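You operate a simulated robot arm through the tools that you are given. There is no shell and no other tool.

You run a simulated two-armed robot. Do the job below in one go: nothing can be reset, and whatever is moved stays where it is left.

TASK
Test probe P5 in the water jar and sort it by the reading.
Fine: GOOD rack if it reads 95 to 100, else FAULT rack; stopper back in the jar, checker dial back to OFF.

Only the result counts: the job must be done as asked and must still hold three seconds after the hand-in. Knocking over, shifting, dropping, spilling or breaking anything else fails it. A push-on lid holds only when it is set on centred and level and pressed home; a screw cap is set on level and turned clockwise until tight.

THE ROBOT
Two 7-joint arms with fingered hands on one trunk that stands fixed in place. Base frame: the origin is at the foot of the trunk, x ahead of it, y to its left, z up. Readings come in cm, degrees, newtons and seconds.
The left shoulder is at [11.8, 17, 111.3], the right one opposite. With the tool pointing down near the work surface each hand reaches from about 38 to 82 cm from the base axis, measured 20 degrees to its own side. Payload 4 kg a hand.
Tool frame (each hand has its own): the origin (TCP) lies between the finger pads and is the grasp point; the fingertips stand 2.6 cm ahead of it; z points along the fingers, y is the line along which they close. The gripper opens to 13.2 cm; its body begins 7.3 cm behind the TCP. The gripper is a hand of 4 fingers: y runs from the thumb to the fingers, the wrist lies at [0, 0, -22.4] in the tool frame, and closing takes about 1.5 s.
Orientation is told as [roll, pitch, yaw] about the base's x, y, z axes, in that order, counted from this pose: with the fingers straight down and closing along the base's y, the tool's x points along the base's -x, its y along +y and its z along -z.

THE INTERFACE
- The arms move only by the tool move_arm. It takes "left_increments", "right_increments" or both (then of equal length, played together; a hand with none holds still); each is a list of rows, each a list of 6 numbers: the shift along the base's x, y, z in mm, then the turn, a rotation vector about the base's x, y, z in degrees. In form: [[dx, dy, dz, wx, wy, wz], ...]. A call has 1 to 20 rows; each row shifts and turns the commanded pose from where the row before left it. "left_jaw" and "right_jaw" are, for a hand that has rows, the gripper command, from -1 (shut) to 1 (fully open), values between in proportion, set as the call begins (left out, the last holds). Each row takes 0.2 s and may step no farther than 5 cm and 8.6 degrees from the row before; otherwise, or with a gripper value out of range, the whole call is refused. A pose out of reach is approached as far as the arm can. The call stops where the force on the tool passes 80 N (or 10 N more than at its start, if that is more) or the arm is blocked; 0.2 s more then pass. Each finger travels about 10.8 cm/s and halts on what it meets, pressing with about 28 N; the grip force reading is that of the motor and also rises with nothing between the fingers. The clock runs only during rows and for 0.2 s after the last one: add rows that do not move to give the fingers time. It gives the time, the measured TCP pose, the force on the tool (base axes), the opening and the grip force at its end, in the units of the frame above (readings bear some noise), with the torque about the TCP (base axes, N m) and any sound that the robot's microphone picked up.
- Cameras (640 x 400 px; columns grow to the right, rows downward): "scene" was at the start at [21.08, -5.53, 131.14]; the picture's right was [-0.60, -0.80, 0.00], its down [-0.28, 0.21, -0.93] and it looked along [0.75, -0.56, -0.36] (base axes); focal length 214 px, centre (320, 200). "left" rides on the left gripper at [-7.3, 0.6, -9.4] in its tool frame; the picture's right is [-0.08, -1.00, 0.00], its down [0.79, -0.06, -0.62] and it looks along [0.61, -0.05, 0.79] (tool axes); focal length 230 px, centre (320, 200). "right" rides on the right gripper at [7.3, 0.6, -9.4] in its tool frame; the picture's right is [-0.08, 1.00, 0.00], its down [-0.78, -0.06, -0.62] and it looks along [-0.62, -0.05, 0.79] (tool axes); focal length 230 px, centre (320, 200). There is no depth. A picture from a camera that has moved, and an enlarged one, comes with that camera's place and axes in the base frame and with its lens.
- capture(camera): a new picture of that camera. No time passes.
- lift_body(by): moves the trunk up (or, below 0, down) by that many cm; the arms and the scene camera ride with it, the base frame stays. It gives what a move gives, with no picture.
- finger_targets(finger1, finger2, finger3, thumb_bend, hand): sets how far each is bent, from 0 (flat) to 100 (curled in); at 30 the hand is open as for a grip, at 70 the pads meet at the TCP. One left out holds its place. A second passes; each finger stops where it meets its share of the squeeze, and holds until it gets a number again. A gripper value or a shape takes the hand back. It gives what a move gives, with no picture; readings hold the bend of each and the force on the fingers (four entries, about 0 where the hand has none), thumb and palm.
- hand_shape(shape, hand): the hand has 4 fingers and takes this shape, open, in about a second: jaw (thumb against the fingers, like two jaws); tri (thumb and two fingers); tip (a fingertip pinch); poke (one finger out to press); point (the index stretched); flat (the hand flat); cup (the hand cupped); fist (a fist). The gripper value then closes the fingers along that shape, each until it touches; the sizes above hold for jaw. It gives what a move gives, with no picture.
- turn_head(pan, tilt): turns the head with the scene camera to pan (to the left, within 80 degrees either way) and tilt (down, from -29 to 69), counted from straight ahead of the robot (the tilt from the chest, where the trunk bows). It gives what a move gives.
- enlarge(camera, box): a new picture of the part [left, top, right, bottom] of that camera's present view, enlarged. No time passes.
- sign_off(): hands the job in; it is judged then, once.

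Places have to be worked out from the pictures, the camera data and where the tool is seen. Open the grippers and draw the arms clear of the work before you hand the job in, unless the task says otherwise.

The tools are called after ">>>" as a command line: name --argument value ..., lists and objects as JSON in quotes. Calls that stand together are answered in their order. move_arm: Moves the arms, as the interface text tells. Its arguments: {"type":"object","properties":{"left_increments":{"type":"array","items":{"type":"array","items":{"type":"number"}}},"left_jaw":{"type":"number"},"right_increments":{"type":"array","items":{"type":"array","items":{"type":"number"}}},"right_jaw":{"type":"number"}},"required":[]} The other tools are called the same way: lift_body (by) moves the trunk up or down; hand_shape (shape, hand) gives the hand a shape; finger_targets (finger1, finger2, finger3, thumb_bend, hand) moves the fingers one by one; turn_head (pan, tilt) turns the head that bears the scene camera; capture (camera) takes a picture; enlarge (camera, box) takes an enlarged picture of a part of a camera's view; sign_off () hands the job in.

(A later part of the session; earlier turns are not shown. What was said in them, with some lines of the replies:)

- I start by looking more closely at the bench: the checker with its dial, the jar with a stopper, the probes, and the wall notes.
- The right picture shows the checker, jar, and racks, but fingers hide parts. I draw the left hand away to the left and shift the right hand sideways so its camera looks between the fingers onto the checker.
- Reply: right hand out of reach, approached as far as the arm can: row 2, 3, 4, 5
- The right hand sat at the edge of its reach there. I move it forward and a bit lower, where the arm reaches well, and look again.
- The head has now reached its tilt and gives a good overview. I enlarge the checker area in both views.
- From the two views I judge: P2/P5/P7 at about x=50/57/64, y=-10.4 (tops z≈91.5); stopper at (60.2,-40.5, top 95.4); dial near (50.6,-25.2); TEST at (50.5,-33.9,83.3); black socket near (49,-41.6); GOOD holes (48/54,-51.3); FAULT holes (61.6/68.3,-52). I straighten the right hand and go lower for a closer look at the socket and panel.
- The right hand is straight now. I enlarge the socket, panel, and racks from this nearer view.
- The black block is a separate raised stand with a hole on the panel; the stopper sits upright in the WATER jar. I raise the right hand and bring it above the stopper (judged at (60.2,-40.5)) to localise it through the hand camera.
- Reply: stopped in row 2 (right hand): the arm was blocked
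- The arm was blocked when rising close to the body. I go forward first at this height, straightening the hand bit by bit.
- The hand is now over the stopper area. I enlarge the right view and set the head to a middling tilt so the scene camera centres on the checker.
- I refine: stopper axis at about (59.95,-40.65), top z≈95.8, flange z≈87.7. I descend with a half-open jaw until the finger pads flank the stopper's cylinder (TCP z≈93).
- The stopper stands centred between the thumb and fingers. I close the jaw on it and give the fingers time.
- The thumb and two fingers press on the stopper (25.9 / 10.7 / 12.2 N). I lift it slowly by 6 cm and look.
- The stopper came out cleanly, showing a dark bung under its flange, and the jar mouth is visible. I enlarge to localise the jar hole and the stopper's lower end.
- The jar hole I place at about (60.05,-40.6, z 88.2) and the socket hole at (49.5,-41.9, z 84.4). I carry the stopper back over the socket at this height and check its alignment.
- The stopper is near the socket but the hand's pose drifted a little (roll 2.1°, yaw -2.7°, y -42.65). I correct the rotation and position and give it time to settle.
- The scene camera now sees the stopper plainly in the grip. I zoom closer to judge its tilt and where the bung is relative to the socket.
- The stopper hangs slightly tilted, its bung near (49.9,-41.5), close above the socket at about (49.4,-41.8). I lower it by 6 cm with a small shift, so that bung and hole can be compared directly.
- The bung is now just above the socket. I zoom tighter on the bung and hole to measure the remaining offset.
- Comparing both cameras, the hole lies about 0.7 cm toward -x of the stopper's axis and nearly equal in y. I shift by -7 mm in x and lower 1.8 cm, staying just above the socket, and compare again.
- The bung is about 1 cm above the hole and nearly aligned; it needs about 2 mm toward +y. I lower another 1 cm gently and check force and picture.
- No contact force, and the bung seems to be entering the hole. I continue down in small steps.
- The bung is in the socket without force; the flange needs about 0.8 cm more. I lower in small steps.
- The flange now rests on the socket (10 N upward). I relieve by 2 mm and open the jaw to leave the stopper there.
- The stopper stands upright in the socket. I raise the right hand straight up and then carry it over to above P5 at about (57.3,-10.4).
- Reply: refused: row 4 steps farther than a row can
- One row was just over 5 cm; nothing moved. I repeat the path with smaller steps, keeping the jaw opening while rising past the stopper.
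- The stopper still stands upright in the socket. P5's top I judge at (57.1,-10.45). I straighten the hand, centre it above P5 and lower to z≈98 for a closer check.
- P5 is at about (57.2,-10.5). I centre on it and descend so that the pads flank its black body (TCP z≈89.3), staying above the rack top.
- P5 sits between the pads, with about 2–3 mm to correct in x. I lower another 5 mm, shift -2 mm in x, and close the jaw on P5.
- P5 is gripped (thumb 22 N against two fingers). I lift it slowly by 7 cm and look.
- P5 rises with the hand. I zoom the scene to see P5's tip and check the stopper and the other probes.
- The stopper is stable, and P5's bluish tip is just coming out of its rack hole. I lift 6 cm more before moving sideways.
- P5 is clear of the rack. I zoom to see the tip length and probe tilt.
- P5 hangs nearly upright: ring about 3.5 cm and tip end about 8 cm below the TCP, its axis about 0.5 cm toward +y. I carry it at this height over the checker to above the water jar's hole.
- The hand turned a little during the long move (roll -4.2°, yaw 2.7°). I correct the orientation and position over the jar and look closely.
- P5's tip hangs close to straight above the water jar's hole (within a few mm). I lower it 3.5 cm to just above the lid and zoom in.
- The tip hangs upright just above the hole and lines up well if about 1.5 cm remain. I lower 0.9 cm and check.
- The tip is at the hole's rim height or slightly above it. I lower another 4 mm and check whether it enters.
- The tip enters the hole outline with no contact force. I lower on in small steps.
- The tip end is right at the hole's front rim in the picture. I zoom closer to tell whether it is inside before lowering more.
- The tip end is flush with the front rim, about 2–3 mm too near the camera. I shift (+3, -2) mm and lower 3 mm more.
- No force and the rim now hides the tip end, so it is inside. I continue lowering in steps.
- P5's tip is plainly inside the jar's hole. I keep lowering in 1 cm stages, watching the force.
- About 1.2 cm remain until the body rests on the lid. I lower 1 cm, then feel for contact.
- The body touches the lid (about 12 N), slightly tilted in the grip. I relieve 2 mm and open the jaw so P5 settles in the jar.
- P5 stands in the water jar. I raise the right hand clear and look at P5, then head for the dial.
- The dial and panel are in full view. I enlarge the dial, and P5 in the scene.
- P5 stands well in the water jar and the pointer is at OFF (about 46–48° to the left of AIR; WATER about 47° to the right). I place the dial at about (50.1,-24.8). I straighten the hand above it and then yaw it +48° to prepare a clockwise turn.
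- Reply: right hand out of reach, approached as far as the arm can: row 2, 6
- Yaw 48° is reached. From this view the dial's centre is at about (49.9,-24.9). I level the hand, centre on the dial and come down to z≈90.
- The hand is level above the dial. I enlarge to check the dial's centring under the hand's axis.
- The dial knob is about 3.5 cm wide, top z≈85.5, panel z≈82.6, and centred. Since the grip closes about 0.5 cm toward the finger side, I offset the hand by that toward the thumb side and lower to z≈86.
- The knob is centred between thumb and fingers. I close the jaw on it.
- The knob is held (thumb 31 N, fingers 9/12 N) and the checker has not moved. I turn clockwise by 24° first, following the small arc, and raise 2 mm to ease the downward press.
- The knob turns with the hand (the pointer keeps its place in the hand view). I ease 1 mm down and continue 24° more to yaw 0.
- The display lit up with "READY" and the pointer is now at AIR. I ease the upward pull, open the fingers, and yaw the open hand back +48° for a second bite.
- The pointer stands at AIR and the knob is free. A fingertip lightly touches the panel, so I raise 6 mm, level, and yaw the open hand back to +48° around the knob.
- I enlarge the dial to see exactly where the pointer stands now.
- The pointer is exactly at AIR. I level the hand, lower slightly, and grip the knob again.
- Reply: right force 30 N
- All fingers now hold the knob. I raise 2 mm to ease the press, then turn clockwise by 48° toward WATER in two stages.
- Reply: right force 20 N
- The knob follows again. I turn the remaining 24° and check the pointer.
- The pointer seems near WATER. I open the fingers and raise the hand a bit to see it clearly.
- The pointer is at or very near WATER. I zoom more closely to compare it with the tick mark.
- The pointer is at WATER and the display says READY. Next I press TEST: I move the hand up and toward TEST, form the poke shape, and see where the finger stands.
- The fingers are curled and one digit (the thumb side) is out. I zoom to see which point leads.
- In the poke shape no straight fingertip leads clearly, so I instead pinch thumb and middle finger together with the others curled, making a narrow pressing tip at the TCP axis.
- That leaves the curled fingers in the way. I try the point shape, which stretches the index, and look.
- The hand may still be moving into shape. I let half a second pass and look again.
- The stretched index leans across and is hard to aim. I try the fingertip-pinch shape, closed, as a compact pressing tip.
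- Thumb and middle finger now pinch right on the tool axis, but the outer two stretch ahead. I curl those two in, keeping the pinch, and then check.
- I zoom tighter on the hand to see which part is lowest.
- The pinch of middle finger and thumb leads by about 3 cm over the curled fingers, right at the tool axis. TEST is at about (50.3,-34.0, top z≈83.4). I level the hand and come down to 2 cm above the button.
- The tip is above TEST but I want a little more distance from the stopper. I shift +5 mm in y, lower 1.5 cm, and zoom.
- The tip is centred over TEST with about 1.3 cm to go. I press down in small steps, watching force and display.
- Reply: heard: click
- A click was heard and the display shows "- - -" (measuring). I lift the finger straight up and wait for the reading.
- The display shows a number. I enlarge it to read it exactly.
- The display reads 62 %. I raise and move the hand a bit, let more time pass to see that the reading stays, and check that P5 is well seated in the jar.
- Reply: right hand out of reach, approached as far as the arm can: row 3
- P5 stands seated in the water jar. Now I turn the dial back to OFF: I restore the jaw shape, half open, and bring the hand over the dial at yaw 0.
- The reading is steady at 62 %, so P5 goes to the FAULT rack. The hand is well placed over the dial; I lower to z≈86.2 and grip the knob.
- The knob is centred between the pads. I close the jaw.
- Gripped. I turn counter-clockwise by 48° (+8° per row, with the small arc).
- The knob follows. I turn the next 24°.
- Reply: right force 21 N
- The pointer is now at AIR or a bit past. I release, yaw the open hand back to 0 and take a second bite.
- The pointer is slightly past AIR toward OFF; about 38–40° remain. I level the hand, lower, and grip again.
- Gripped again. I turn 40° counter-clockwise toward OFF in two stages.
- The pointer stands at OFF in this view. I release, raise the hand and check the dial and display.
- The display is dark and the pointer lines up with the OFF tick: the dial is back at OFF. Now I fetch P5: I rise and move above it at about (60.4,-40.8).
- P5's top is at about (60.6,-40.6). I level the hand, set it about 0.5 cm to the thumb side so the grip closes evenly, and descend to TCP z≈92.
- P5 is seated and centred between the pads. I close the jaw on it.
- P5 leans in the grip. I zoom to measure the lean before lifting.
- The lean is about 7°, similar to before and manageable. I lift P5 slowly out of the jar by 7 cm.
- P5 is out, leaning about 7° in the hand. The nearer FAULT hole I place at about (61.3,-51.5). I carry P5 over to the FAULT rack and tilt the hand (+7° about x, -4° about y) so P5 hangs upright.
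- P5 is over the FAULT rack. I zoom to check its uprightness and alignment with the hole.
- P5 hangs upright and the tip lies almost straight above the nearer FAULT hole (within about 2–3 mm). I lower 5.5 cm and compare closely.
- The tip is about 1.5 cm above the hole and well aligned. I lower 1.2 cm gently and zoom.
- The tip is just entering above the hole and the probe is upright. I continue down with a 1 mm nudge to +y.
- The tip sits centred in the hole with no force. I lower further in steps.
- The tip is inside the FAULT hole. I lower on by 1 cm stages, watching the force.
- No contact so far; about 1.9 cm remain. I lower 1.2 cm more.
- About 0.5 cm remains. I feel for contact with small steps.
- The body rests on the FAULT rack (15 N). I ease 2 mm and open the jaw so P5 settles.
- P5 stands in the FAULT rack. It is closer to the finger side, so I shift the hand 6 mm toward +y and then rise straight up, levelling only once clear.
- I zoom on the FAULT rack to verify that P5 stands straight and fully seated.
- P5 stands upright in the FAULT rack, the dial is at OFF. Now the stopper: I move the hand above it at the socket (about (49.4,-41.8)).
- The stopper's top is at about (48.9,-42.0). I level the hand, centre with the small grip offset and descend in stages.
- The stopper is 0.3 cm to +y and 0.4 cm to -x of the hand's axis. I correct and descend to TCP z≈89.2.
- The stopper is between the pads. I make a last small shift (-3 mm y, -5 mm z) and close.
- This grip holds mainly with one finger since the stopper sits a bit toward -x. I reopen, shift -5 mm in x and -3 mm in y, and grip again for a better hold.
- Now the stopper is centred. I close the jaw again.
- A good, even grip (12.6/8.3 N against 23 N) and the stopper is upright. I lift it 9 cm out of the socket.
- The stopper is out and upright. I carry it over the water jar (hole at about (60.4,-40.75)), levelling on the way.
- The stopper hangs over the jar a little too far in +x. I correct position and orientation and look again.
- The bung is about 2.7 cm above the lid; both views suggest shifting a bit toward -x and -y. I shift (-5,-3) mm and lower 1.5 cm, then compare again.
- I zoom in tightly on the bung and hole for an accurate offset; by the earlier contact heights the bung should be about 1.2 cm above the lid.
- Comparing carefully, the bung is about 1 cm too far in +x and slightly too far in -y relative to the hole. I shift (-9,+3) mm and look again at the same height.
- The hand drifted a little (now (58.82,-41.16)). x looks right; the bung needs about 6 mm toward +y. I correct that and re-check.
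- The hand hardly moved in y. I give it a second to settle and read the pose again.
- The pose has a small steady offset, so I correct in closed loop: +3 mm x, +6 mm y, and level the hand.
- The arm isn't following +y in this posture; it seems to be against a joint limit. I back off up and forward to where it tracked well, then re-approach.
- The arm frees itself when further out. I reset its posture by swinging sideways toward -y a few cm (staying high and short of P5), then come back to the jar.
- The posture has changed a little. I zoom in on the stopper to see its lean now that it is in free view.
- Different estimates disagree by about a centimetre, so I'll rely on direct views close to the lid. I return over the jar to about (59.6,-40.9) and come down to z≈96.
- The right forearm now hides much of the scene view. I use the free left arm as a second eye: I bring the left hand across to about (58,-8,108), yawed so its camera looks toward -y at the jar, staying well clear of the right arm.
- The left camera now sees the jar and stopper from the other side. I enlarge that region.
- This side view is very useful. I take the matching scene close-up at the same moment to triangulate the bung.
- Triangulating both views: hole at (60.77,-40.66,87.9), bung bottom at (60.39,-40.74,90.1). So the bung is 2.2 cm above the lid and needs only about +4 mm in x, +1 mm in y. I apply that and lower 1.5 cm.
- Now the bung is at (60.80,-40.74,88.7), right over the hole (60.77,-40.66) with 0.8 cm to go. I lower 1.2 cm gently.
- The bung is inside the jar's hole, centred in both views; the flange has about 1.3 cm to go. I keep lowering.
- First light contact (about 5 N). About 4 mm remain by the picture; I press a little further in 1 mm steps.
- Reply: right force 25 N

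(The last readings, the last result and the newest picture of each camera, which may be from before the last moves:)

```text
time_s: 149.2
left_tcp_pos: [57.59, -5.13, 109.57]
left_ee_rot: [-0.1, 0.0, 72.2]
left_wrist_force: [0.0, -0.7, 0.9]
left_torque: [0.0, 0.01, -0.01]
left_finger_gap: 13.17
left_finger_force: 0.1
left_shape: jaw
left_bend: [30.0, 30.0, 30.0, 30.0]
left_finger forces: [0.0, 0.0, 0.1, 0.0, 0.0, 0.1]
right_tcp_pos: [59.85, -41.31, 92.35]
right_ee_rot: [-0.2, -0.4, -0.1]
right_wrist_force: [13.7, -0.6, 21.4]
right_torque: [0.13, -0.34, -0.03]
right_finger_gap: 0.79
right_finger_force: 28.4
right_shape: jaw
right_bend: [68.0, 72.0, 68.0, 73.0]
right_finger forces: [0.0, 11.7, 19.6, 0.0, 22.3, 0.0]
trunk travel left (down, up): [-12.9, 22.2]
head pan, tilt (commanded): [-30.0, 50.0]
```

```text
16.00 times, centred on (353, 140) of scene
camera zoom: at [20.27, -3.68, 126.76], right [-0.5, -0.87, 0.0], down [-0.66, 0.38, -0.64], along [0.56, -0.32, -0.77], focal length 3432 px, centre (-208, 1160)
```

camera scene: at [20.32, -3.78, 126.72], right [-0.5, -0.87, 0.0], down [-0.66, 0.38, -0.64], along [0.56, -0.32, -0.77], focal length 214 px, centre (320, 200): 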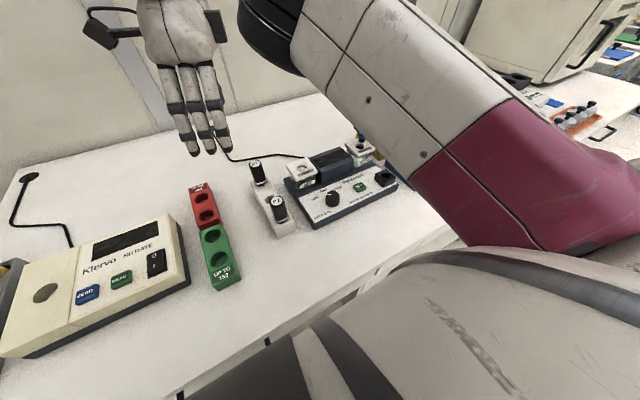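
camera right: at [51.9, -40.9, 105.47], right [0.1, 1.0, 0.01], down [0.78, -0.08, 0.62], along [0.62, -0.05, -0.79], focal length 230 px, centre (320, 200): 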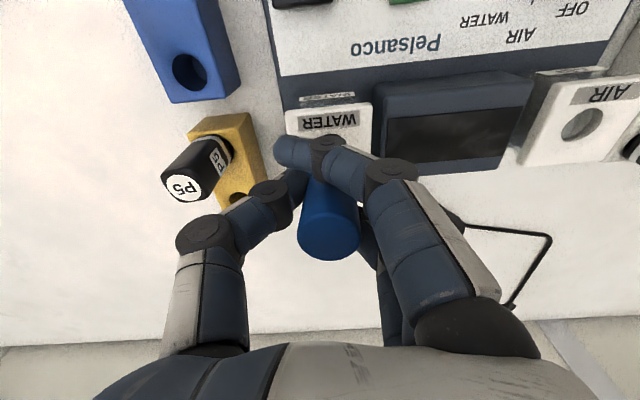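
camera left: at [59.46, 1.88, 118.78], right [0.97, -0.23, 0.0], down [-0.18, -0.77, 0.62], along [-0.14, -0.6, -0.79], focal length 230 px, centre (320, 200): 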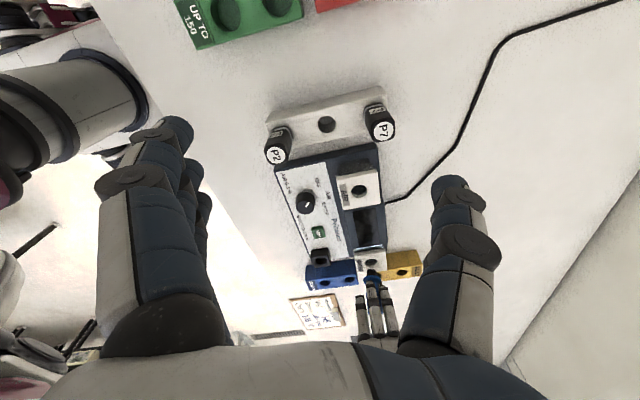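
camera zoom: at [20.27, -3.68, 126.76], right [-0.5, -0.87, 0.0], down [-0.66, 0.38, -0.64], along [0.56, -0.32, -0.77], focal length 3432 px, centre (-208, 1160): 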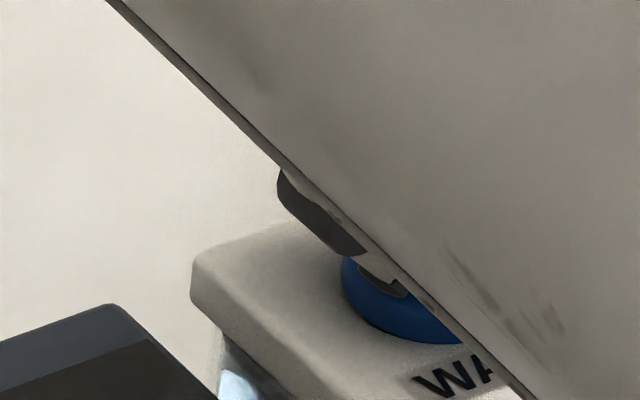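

Contact force rose to 21 N with a sideways part (+x), so the stopper sits slightly askew. I ease +2 mm in x and 1.5 mm up, then release it to settle flat.

>>> move_arm --right_increments '[[1, 0, 1, 0, 0, 0], [1, 0, 1, 0, 0, 0], [0, 0, 0, 0, 0, 0]]'

>>> move_arm --right_increments '[[0, 0, 0, 0, 0, 0], [0, 0, 0, 0, 0, 0], [0, 0, 0, 0, 0, 0], [0, 0, 0, 0, 0, 0], [0, 0, 0, 0, 0, 0]]' --right_jaw 0.1

>>> enlarge --camera "left" --box '[345, 255, 405, 300]'

>>> capture --camera "right"

```text
time_s: 150.0
left_tcp_pos: [57.62, -5.19, 109.41]
left_ee_rot: [-0.2, 0.0, 72.0]
left_wrist_force: [-0.3, -0.5, -0.5]
left_torque: [0.01, 0.01, 0.01]
left_finger_gap: 13.2
left_finger_force: 0.2
left_shape: jaw
left_bend: [30.0, 30.0, 30.0, 30.0]
left_finger forces: [0.0, 0.0, 0.0, 0.0, 0.1, 0.0]
right_tcp_pos: [59.97, -41.16, 92.34]
right_ee_rot: [-0.1, 0.0, 0.1]
right_wrist_force: [7.5, -3.6, 14.5]
right_torque: [0.03, -0.16, 0.02]
right_finger_gap: 0.79
right_finger_force: 28.2
right_shape: jaw
right_bend: [68.0, 72.0, 68.0, 73.0]
right_finger forces: [0.0, 11.0, 17.3, 0.1, 21.9, 0.0]
trunk travel left (down, up): [-12.9, 22.2]
head pan, tilt (commanded): [-30.0, 50.0]
```

```text
time_s: 151.2
left_tcp_pos: [57.71, -5.26, 109.42]
left_ee_rot: [0.0, 0.0, 72.0]
left_wrist_force: [0.8, -0.7, -0.1]
left_torque: [0.03, 0.0, -0.01]
left_finger_gap: 13.2
left_finger_force: 0.0
left_shape: jaw
left_bend: [30.0, 30.0, 30.0, 30.0]
left_finger forces: [0.1, 0.0, 0.0, 0.0, 0.0, 0.0]
right_tcp_pos: [60.04, -41.25, 92.23]
right_ee_rot: [-0.1, 0.0, 0.0]
right_wrist_force: [0.4, 0.2, -0.4]
right_torque: [-0.03, 0.02, 0.03]
right_finger_gap: 7.19
right_finger_force: 0.0
right_shape: jaw
right_bend: [72.0, 72.0, 72.0, 70.0]
right_finger forces: [0.0, 0.1, 0.1, 0.1, 0.0, 0.1]
trunk travel left (down, up): [-12.9, 22.2]
head pan, tilt (commanded): [-30.0, 50.0]
```

```text
8.89 times, centred on (375, 278) of left
camera zoom: at [59.47, 1.91, 118.77], right [0.97, -0.23, 0.0], down [-0.18, -0.77, 0.62], along [-0.14, -0.6, -0.79], focal length 2045 px, centre (-169, -489)
```

zoom: 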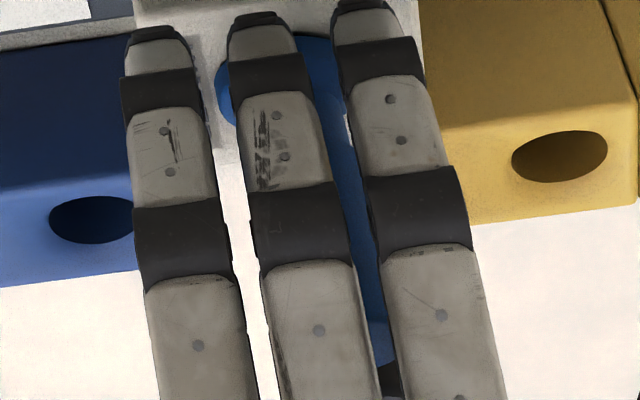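

```text
taken
camera right: at [52.51, -40.7, 101.61], right [0.08, 1.0, 0.0], down [0.78, -0.06, 0.62], along [0.62, -0.05, -0.79], focal length 230 px, centre (320, 200)
```

right: 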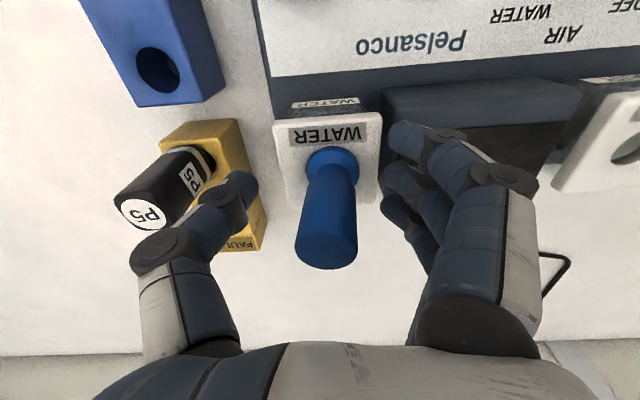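

The stopper sits in the jar. I raise the right hand straight up and inspect the stopper from the left camera.

>>> move_arm --right_increments '[[0, 0, 20, 0, 0, 0], [0, 0, 30, 0, 0, 0], [0, 0, 30, 0, 0, 0], [0, 0, 0, 0, 0, 0], [0, 0, 0, 0, 0, 0]]'

>>> enlarge --camera "left" --box '[345, 245, 405, 305]'

>>> capture --camera "right"

>>> capture --camera "scene"

```text
time_s: 152.4
left_tcp_pos: [57.73, -5.36, 109.46]
left_ee_rot: [0.0, -0.1, 72.0]
left_wrist_force: [0.5, 0.0, 0.3]
left_torque: [0.03, 0.01, 0.01]
left_finger_gap: 13.18
left_finger_force: 0.1
left_shape: jaw
left_bend: [30.0, 30.0, 30.0, 30.0]
left_finger forces: [0.0, 0.1, 0.1, 0.0, 0.0, 0.0]
right_tcp_pos: [60.01, -41.25, 100.19]
right_ee_rot: [-0.1, -0.1, 0.1]
right_wrist_force: [-0.4, -0.1, -0.3]
right_torque: [-0.01, 0.0, 0.0]
right_finger_gap: 7.22
right_finger_force: 0.1
right_shape: jaw
right_bend: [72.0, 72.0, 72.0, 70.0]
right_finger forces: [0.0, 0.0, 0.0, 0.0, 0.0, 0.0]
trunk travel left (down, up): [-12.9, 22.2]
head pan, tilt (commanded): [-30.0, 50.0]
```

```text
6.67 times, centred on (375, 275) of left
camera zoom: at [59.45, 1.92, 118.78], right [0.97, -0.23, 0.0], down [-0.18, -0.77, 0.62], along [-0.14, -0.6, -0.79], focal length 1534 px, centre (-47, -300)
```

zoom: 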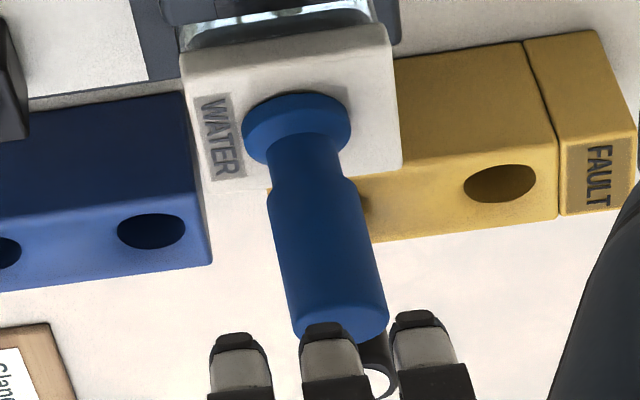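

```text
taken
camera right: at [52.55, -40.7, 109.55], right [0.08, 1.0, 0.0], down [0.78, -0.06, 0.62], along [0.62, -0.05, -0.79], focal length 230 px, centre (320, 200)
```

right: 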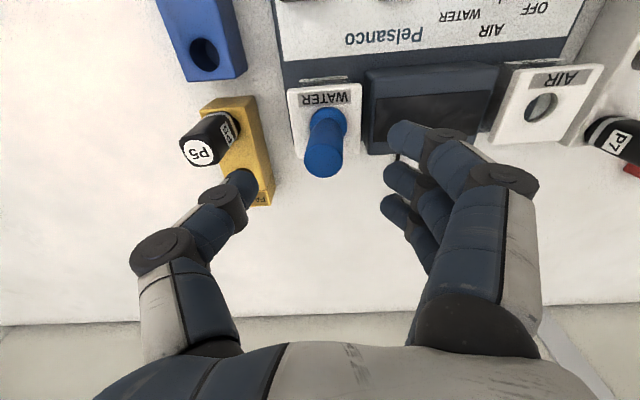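

```text
taken
camera scene: at [20.3, -3.78, 126.72], right [-0.5, -0.87, 0.0], down [-0.66, 0.38, -0.64], along [0.56, -0.32, -0.77], focal length 214 px, centre (320, 200)
```

scene: 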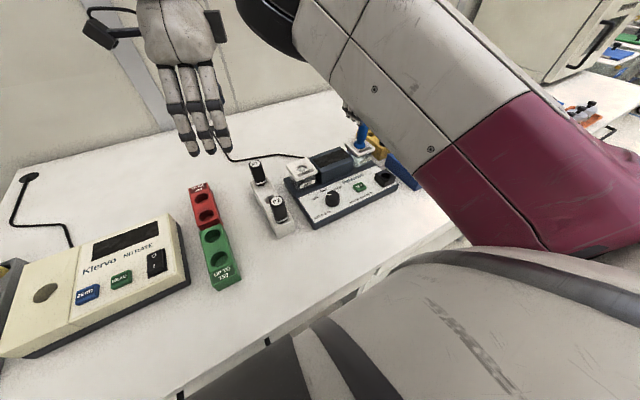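

The stopper stands upright with its flange flat on the lid, centred on the hole. Both arms can now withdraw: I raise the right hand and bring the left hand back the way it came, opening the grippers.

>>> move_arm --left_increments '[[0, 20, 0, 0, 0, 0], [-10, 23, 0, 0, 0, 0], [-15, 23, 0, 0, 0, -8], [-15, 23, 0, 0, 0, -8], [-15, 23, 0, 0, 0, -8], [-15, 23, 0, 0, 0, -8], [-10, 23, 0, 0, 0, -8], [-10, 23, 0, 0, 0, -8], [-10, 23, 0, 0, 0, -8], [-10, 23, 0, 0, 0, -8], [-10, 23, 0, 0, 0, -8], [0, 0, 0, 0, 0, 0]]' --right_increments '[[0, 0, 20, 0, 0, 0], [0, 0, 20, 0, 0, 0], [-10, -10, 10, 0, 0, 0], [-20, -20, 0, 0, 0, 0], [-20, -20, 0, 0, 0, 0], [-20, -20, 0, 0, 0, 0], [-20, -20, 0, 0, 0, 0], [-20, -20, 0, 0, 0, 0], [-10, -10, 0, 0, 0, 0], [0, 0, 0, 0, 0, 0], [0, 0, 0, 0, 0, 0], [0, 0, 0, 0, 0, 0]]' --right_jaw 0.5 --left_jaw 1

>>> capture --camera "scene"

>>> capture --camera "right"

```text
time_s: 155.0
left_tcp_pos: [45.79, 19.83, 109.44]
left_ee_rot: [0.0, 0.0, 0.0]
left_wrist_force: [-0.2, 0.6, -0.3]
left_torque: [0.02, -0.02, -0.01]
left_finger_gap: 13.17
left_finger_force: 0.1
left_shape: jaw
left_bend: [30.0, 30.0, 30.0, 30.0]
left_finger forces: [0.0, 0.1, 0.1, 0.0, 0.1, 0.1]
right_tcp_pos: [48.31, -52.6, 105.36]
right_ee_rot: [-0.4, -0.1, 1.0]
right_wrist_force: [-0.9, 0.3, -0.1]
right_torque: [-0.02, -0.03, 0.0]
right_finger_gap: 9.87
right_finger_force: 0.1
right_shape: jaw
right_bend: [64.0, 64.0, 64.0, 60.0]
right_finger forces: [0.0, 0.0, 0.0, 0.1, 0.0, 0.1]
trunk travel left (down, up): [-12.9, 22.2]
head pan, tilt (commanded): [-30.0, 50.0]
```

```text
taken
camera scene: at [20.33, -3.8, 126.71], right [-0.5, -0.87, 0.0], down [-0.66, 0.38, -0.64], along [0.56, -0.32, -0.77], focal length 214 px, centre (320, 200)
```

scene: 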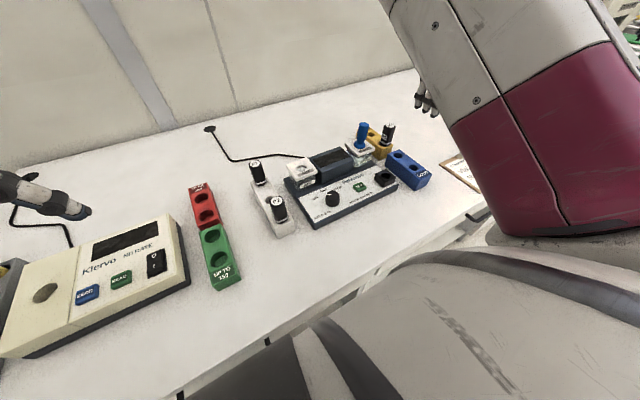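

```text
taken
camera right: at [40.77, -52.12, 114.69], right [0.06, 1.0, -0.01], down [0.79, -0.04, 0.62], along [0.62, -0.04, -0.79], focal length 230 px, centre (320, 200)
```

right: 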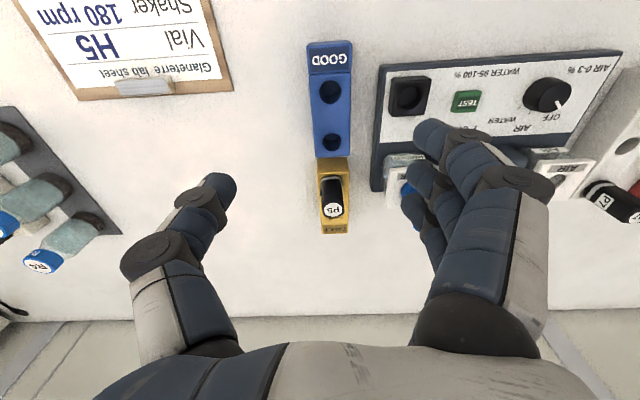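

Everything is in clear view. I enlarge the scene to verify the stopper, P5 in the FAULT rack, the dial and the rest.

>>> enlarge --camera "scene" --box '[240, 110, 440, 240]'

>>> enlarge --camera "scene" --box '[335, 115, 415, 170]'

>>> enlarge --camera "scene" --box '[300, 175, 370, 225]'

>>> enlarge --camera "right" --box '[290, 30, 600, 240]'

```text
3.08 times, centred on (340, 175) of scene
camera zoom: at [20.33, -3.8, 126.71], right [-0.5, -0.87, 0.0], down [-0.66, 0.38, -0.64], along [0.56, -0.32, -0.77], focal length 660 px, centre (258, 277)
```

zoom: 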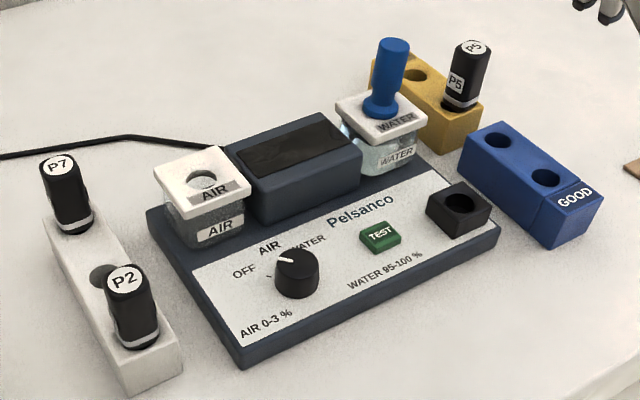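

```text
7.27 times, centred on (375, 142) of scene
camera zoom: at [20.33, -3.8, 126.71], right [-0.5, -0.87, 0.0], down [-0.66, 0.38, -0.64], along [0.56, -0.32, -0.77], focal length 1560 px, centre (-80, 618)
```

zoom: 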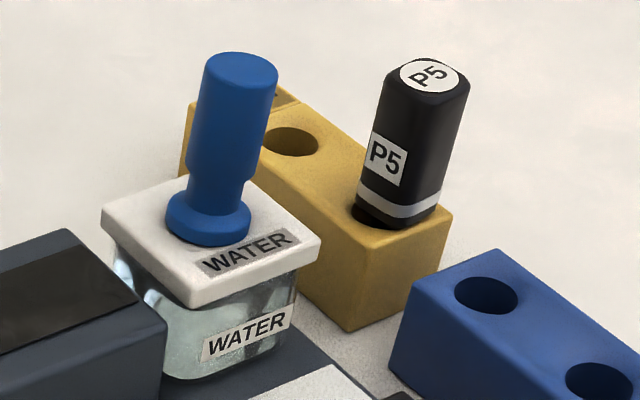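

```text
8.00 times, centred on (335, 200) of scene
camera zoom: at [20.33, -3.8, 126.71], right [-0.5, -0.87, 0.0], down [-0.66, 0.38, -0.64], along [0.56, -0.32, -0.77], focal length 1716 px, centre (200, 200)
```

zoom: 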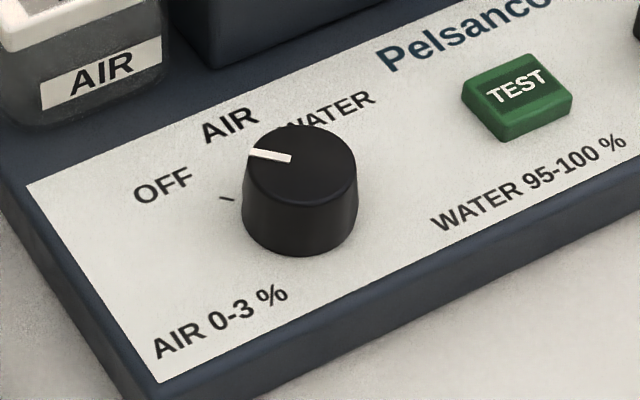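

```text
1.90 times, centred on (445, 135) of right
camera zoom: at [40.77, -52.12, 114.69], right [0.06, 1.0, -0.01], down [0.79, -0.04, 0.62], along [0.62, -0.04, -0.79], focal length 438 px, centre (82, 324)
```

zoom: 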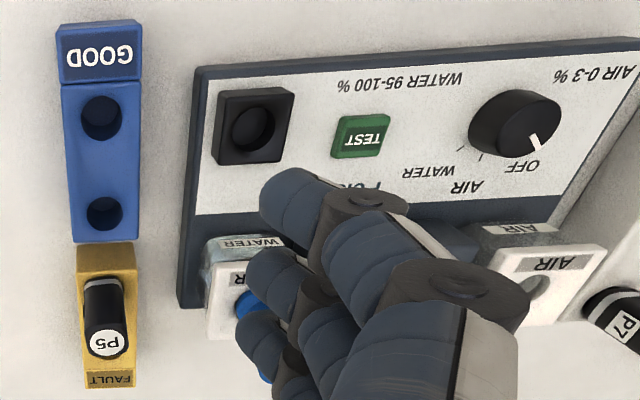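

All is as required: stopper upright in the water jar, P5 in the FAULT rack, pointer on OFF with a dark display, P2/P7 untouched. I open the right gripper fully and draw the right arm further clear of the work.

>>> move_arm --right_increments '[[-20, -20, 0, 0, 0, 0], [-20, -20, 0, 0, 0, 0], [-20, -20, 0, 0, 0, 0], [-10, -20, 0, 0, 0, 0], [0, 0, 0, 0, 0, 0], [0, 0, 0, 0, 0, 0], [0, 0, 0, 0, 0, 0], [0, 0, 0, 0, 0, 0]]' --right_jaw 1

>>> capture --camera "scene"

>>> capture --camera "right"

```text
time_s: 156.8
left_tcp_pos: [45.79, 19.74, 109.69]
left_ee_rot: [0.0, -0.1, 0.1]
left_wrist_force: [-0.7, -0.1, 0.4]
left_torque: [-0.02, -0.02, 0.0]
left_finger_gap: 13.19
left_finger_force: 0.1
left_shape: jaw
left_bend: [30.0, 30.0, 30.0, 30.0]
left_finger forces: [0.1, 0.1, 0.0, 0.0, 0.1, 0.1]
right_tcp_pos: [41.24, -60.57, 105.25]
right_ee_rot: [-0.4, -0.1, 1.0]
right_wrist_force: [0.1, 0.2, -0.6]
right_torque: [0.02, 0.0, 0.03]
right_finger_gap: 13.16
right_finger_force: 0.1
right_shape: jaw
right_bend: [30.0, 30.0, 30.0, 30.0]
right_finger forces: [0.0, 0.0, 0.1, 0.0, 0.0, 0.0]
trunk travel left (down, up): [-12.9, 22.2]
head pan, tilt (commanded): [-30.0, 50.0]
```

```text
taken
camera scene: at [20.32, -3.78, 126.71], right [-0.5, -0.87, 0.0], down [-0.66, 0.38, -0.64], along [0.56, -0.32, -0.77], focal length 214 px, centre (320, 200)
```

scene: 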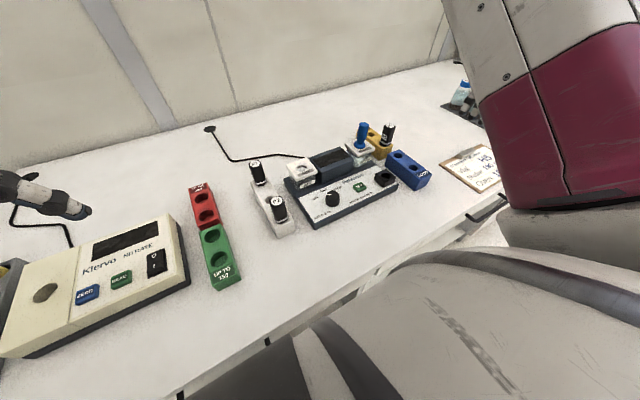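

```text
taken
camera right: at [33.78, -60.09, 114.64], right [0.06, 1.0, -0.01], down [0.78, -0.04, 0.62], along [0.62, -0.04, -0.79], focal length 230 px, centre (320, 200)
```

right: 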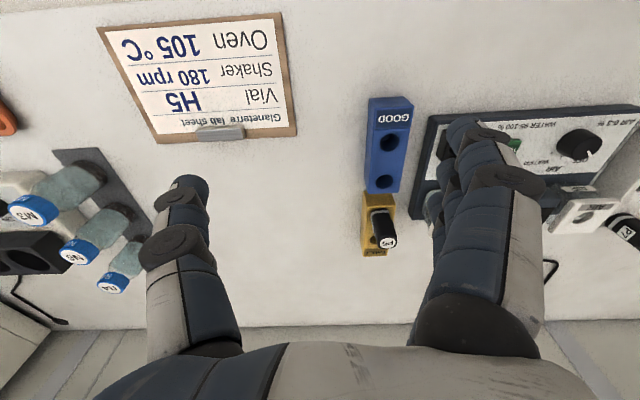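

Both hands are open and clear. The last pictures show P5 in the FAULT rack (it read 62 %), the stopper in the water jar, and the dial at OFF, with everything else in place. I hand the job in.

>>> sign_off

```text
The job is handed in.
```

Probe P5 read 62 % in the water jar, which is outside 95–100, so I put it in the FAULT rack. The job is handed in, but I haven't had a result back.

- **Test:** P5 stood in the water jar with the dial at WATER. I pressed TEST once, and the reading was still 62 % several seconds later.
- **Stopper:** It is back in the water jar, upright with its flange flat on the lid. I parked it in the black socket on the checker panel while P5 was in the jar.
- **Dial:** The pointer is back on OFF and the display is dark.
- **Rest of the bench:** In the last pictures, P2, P7, the air jar and the checker are where they started. Both hands are open and clear of the work.

P5 sits slightly off-centre in its rack hole but stands upright, with its body resting on the rack.
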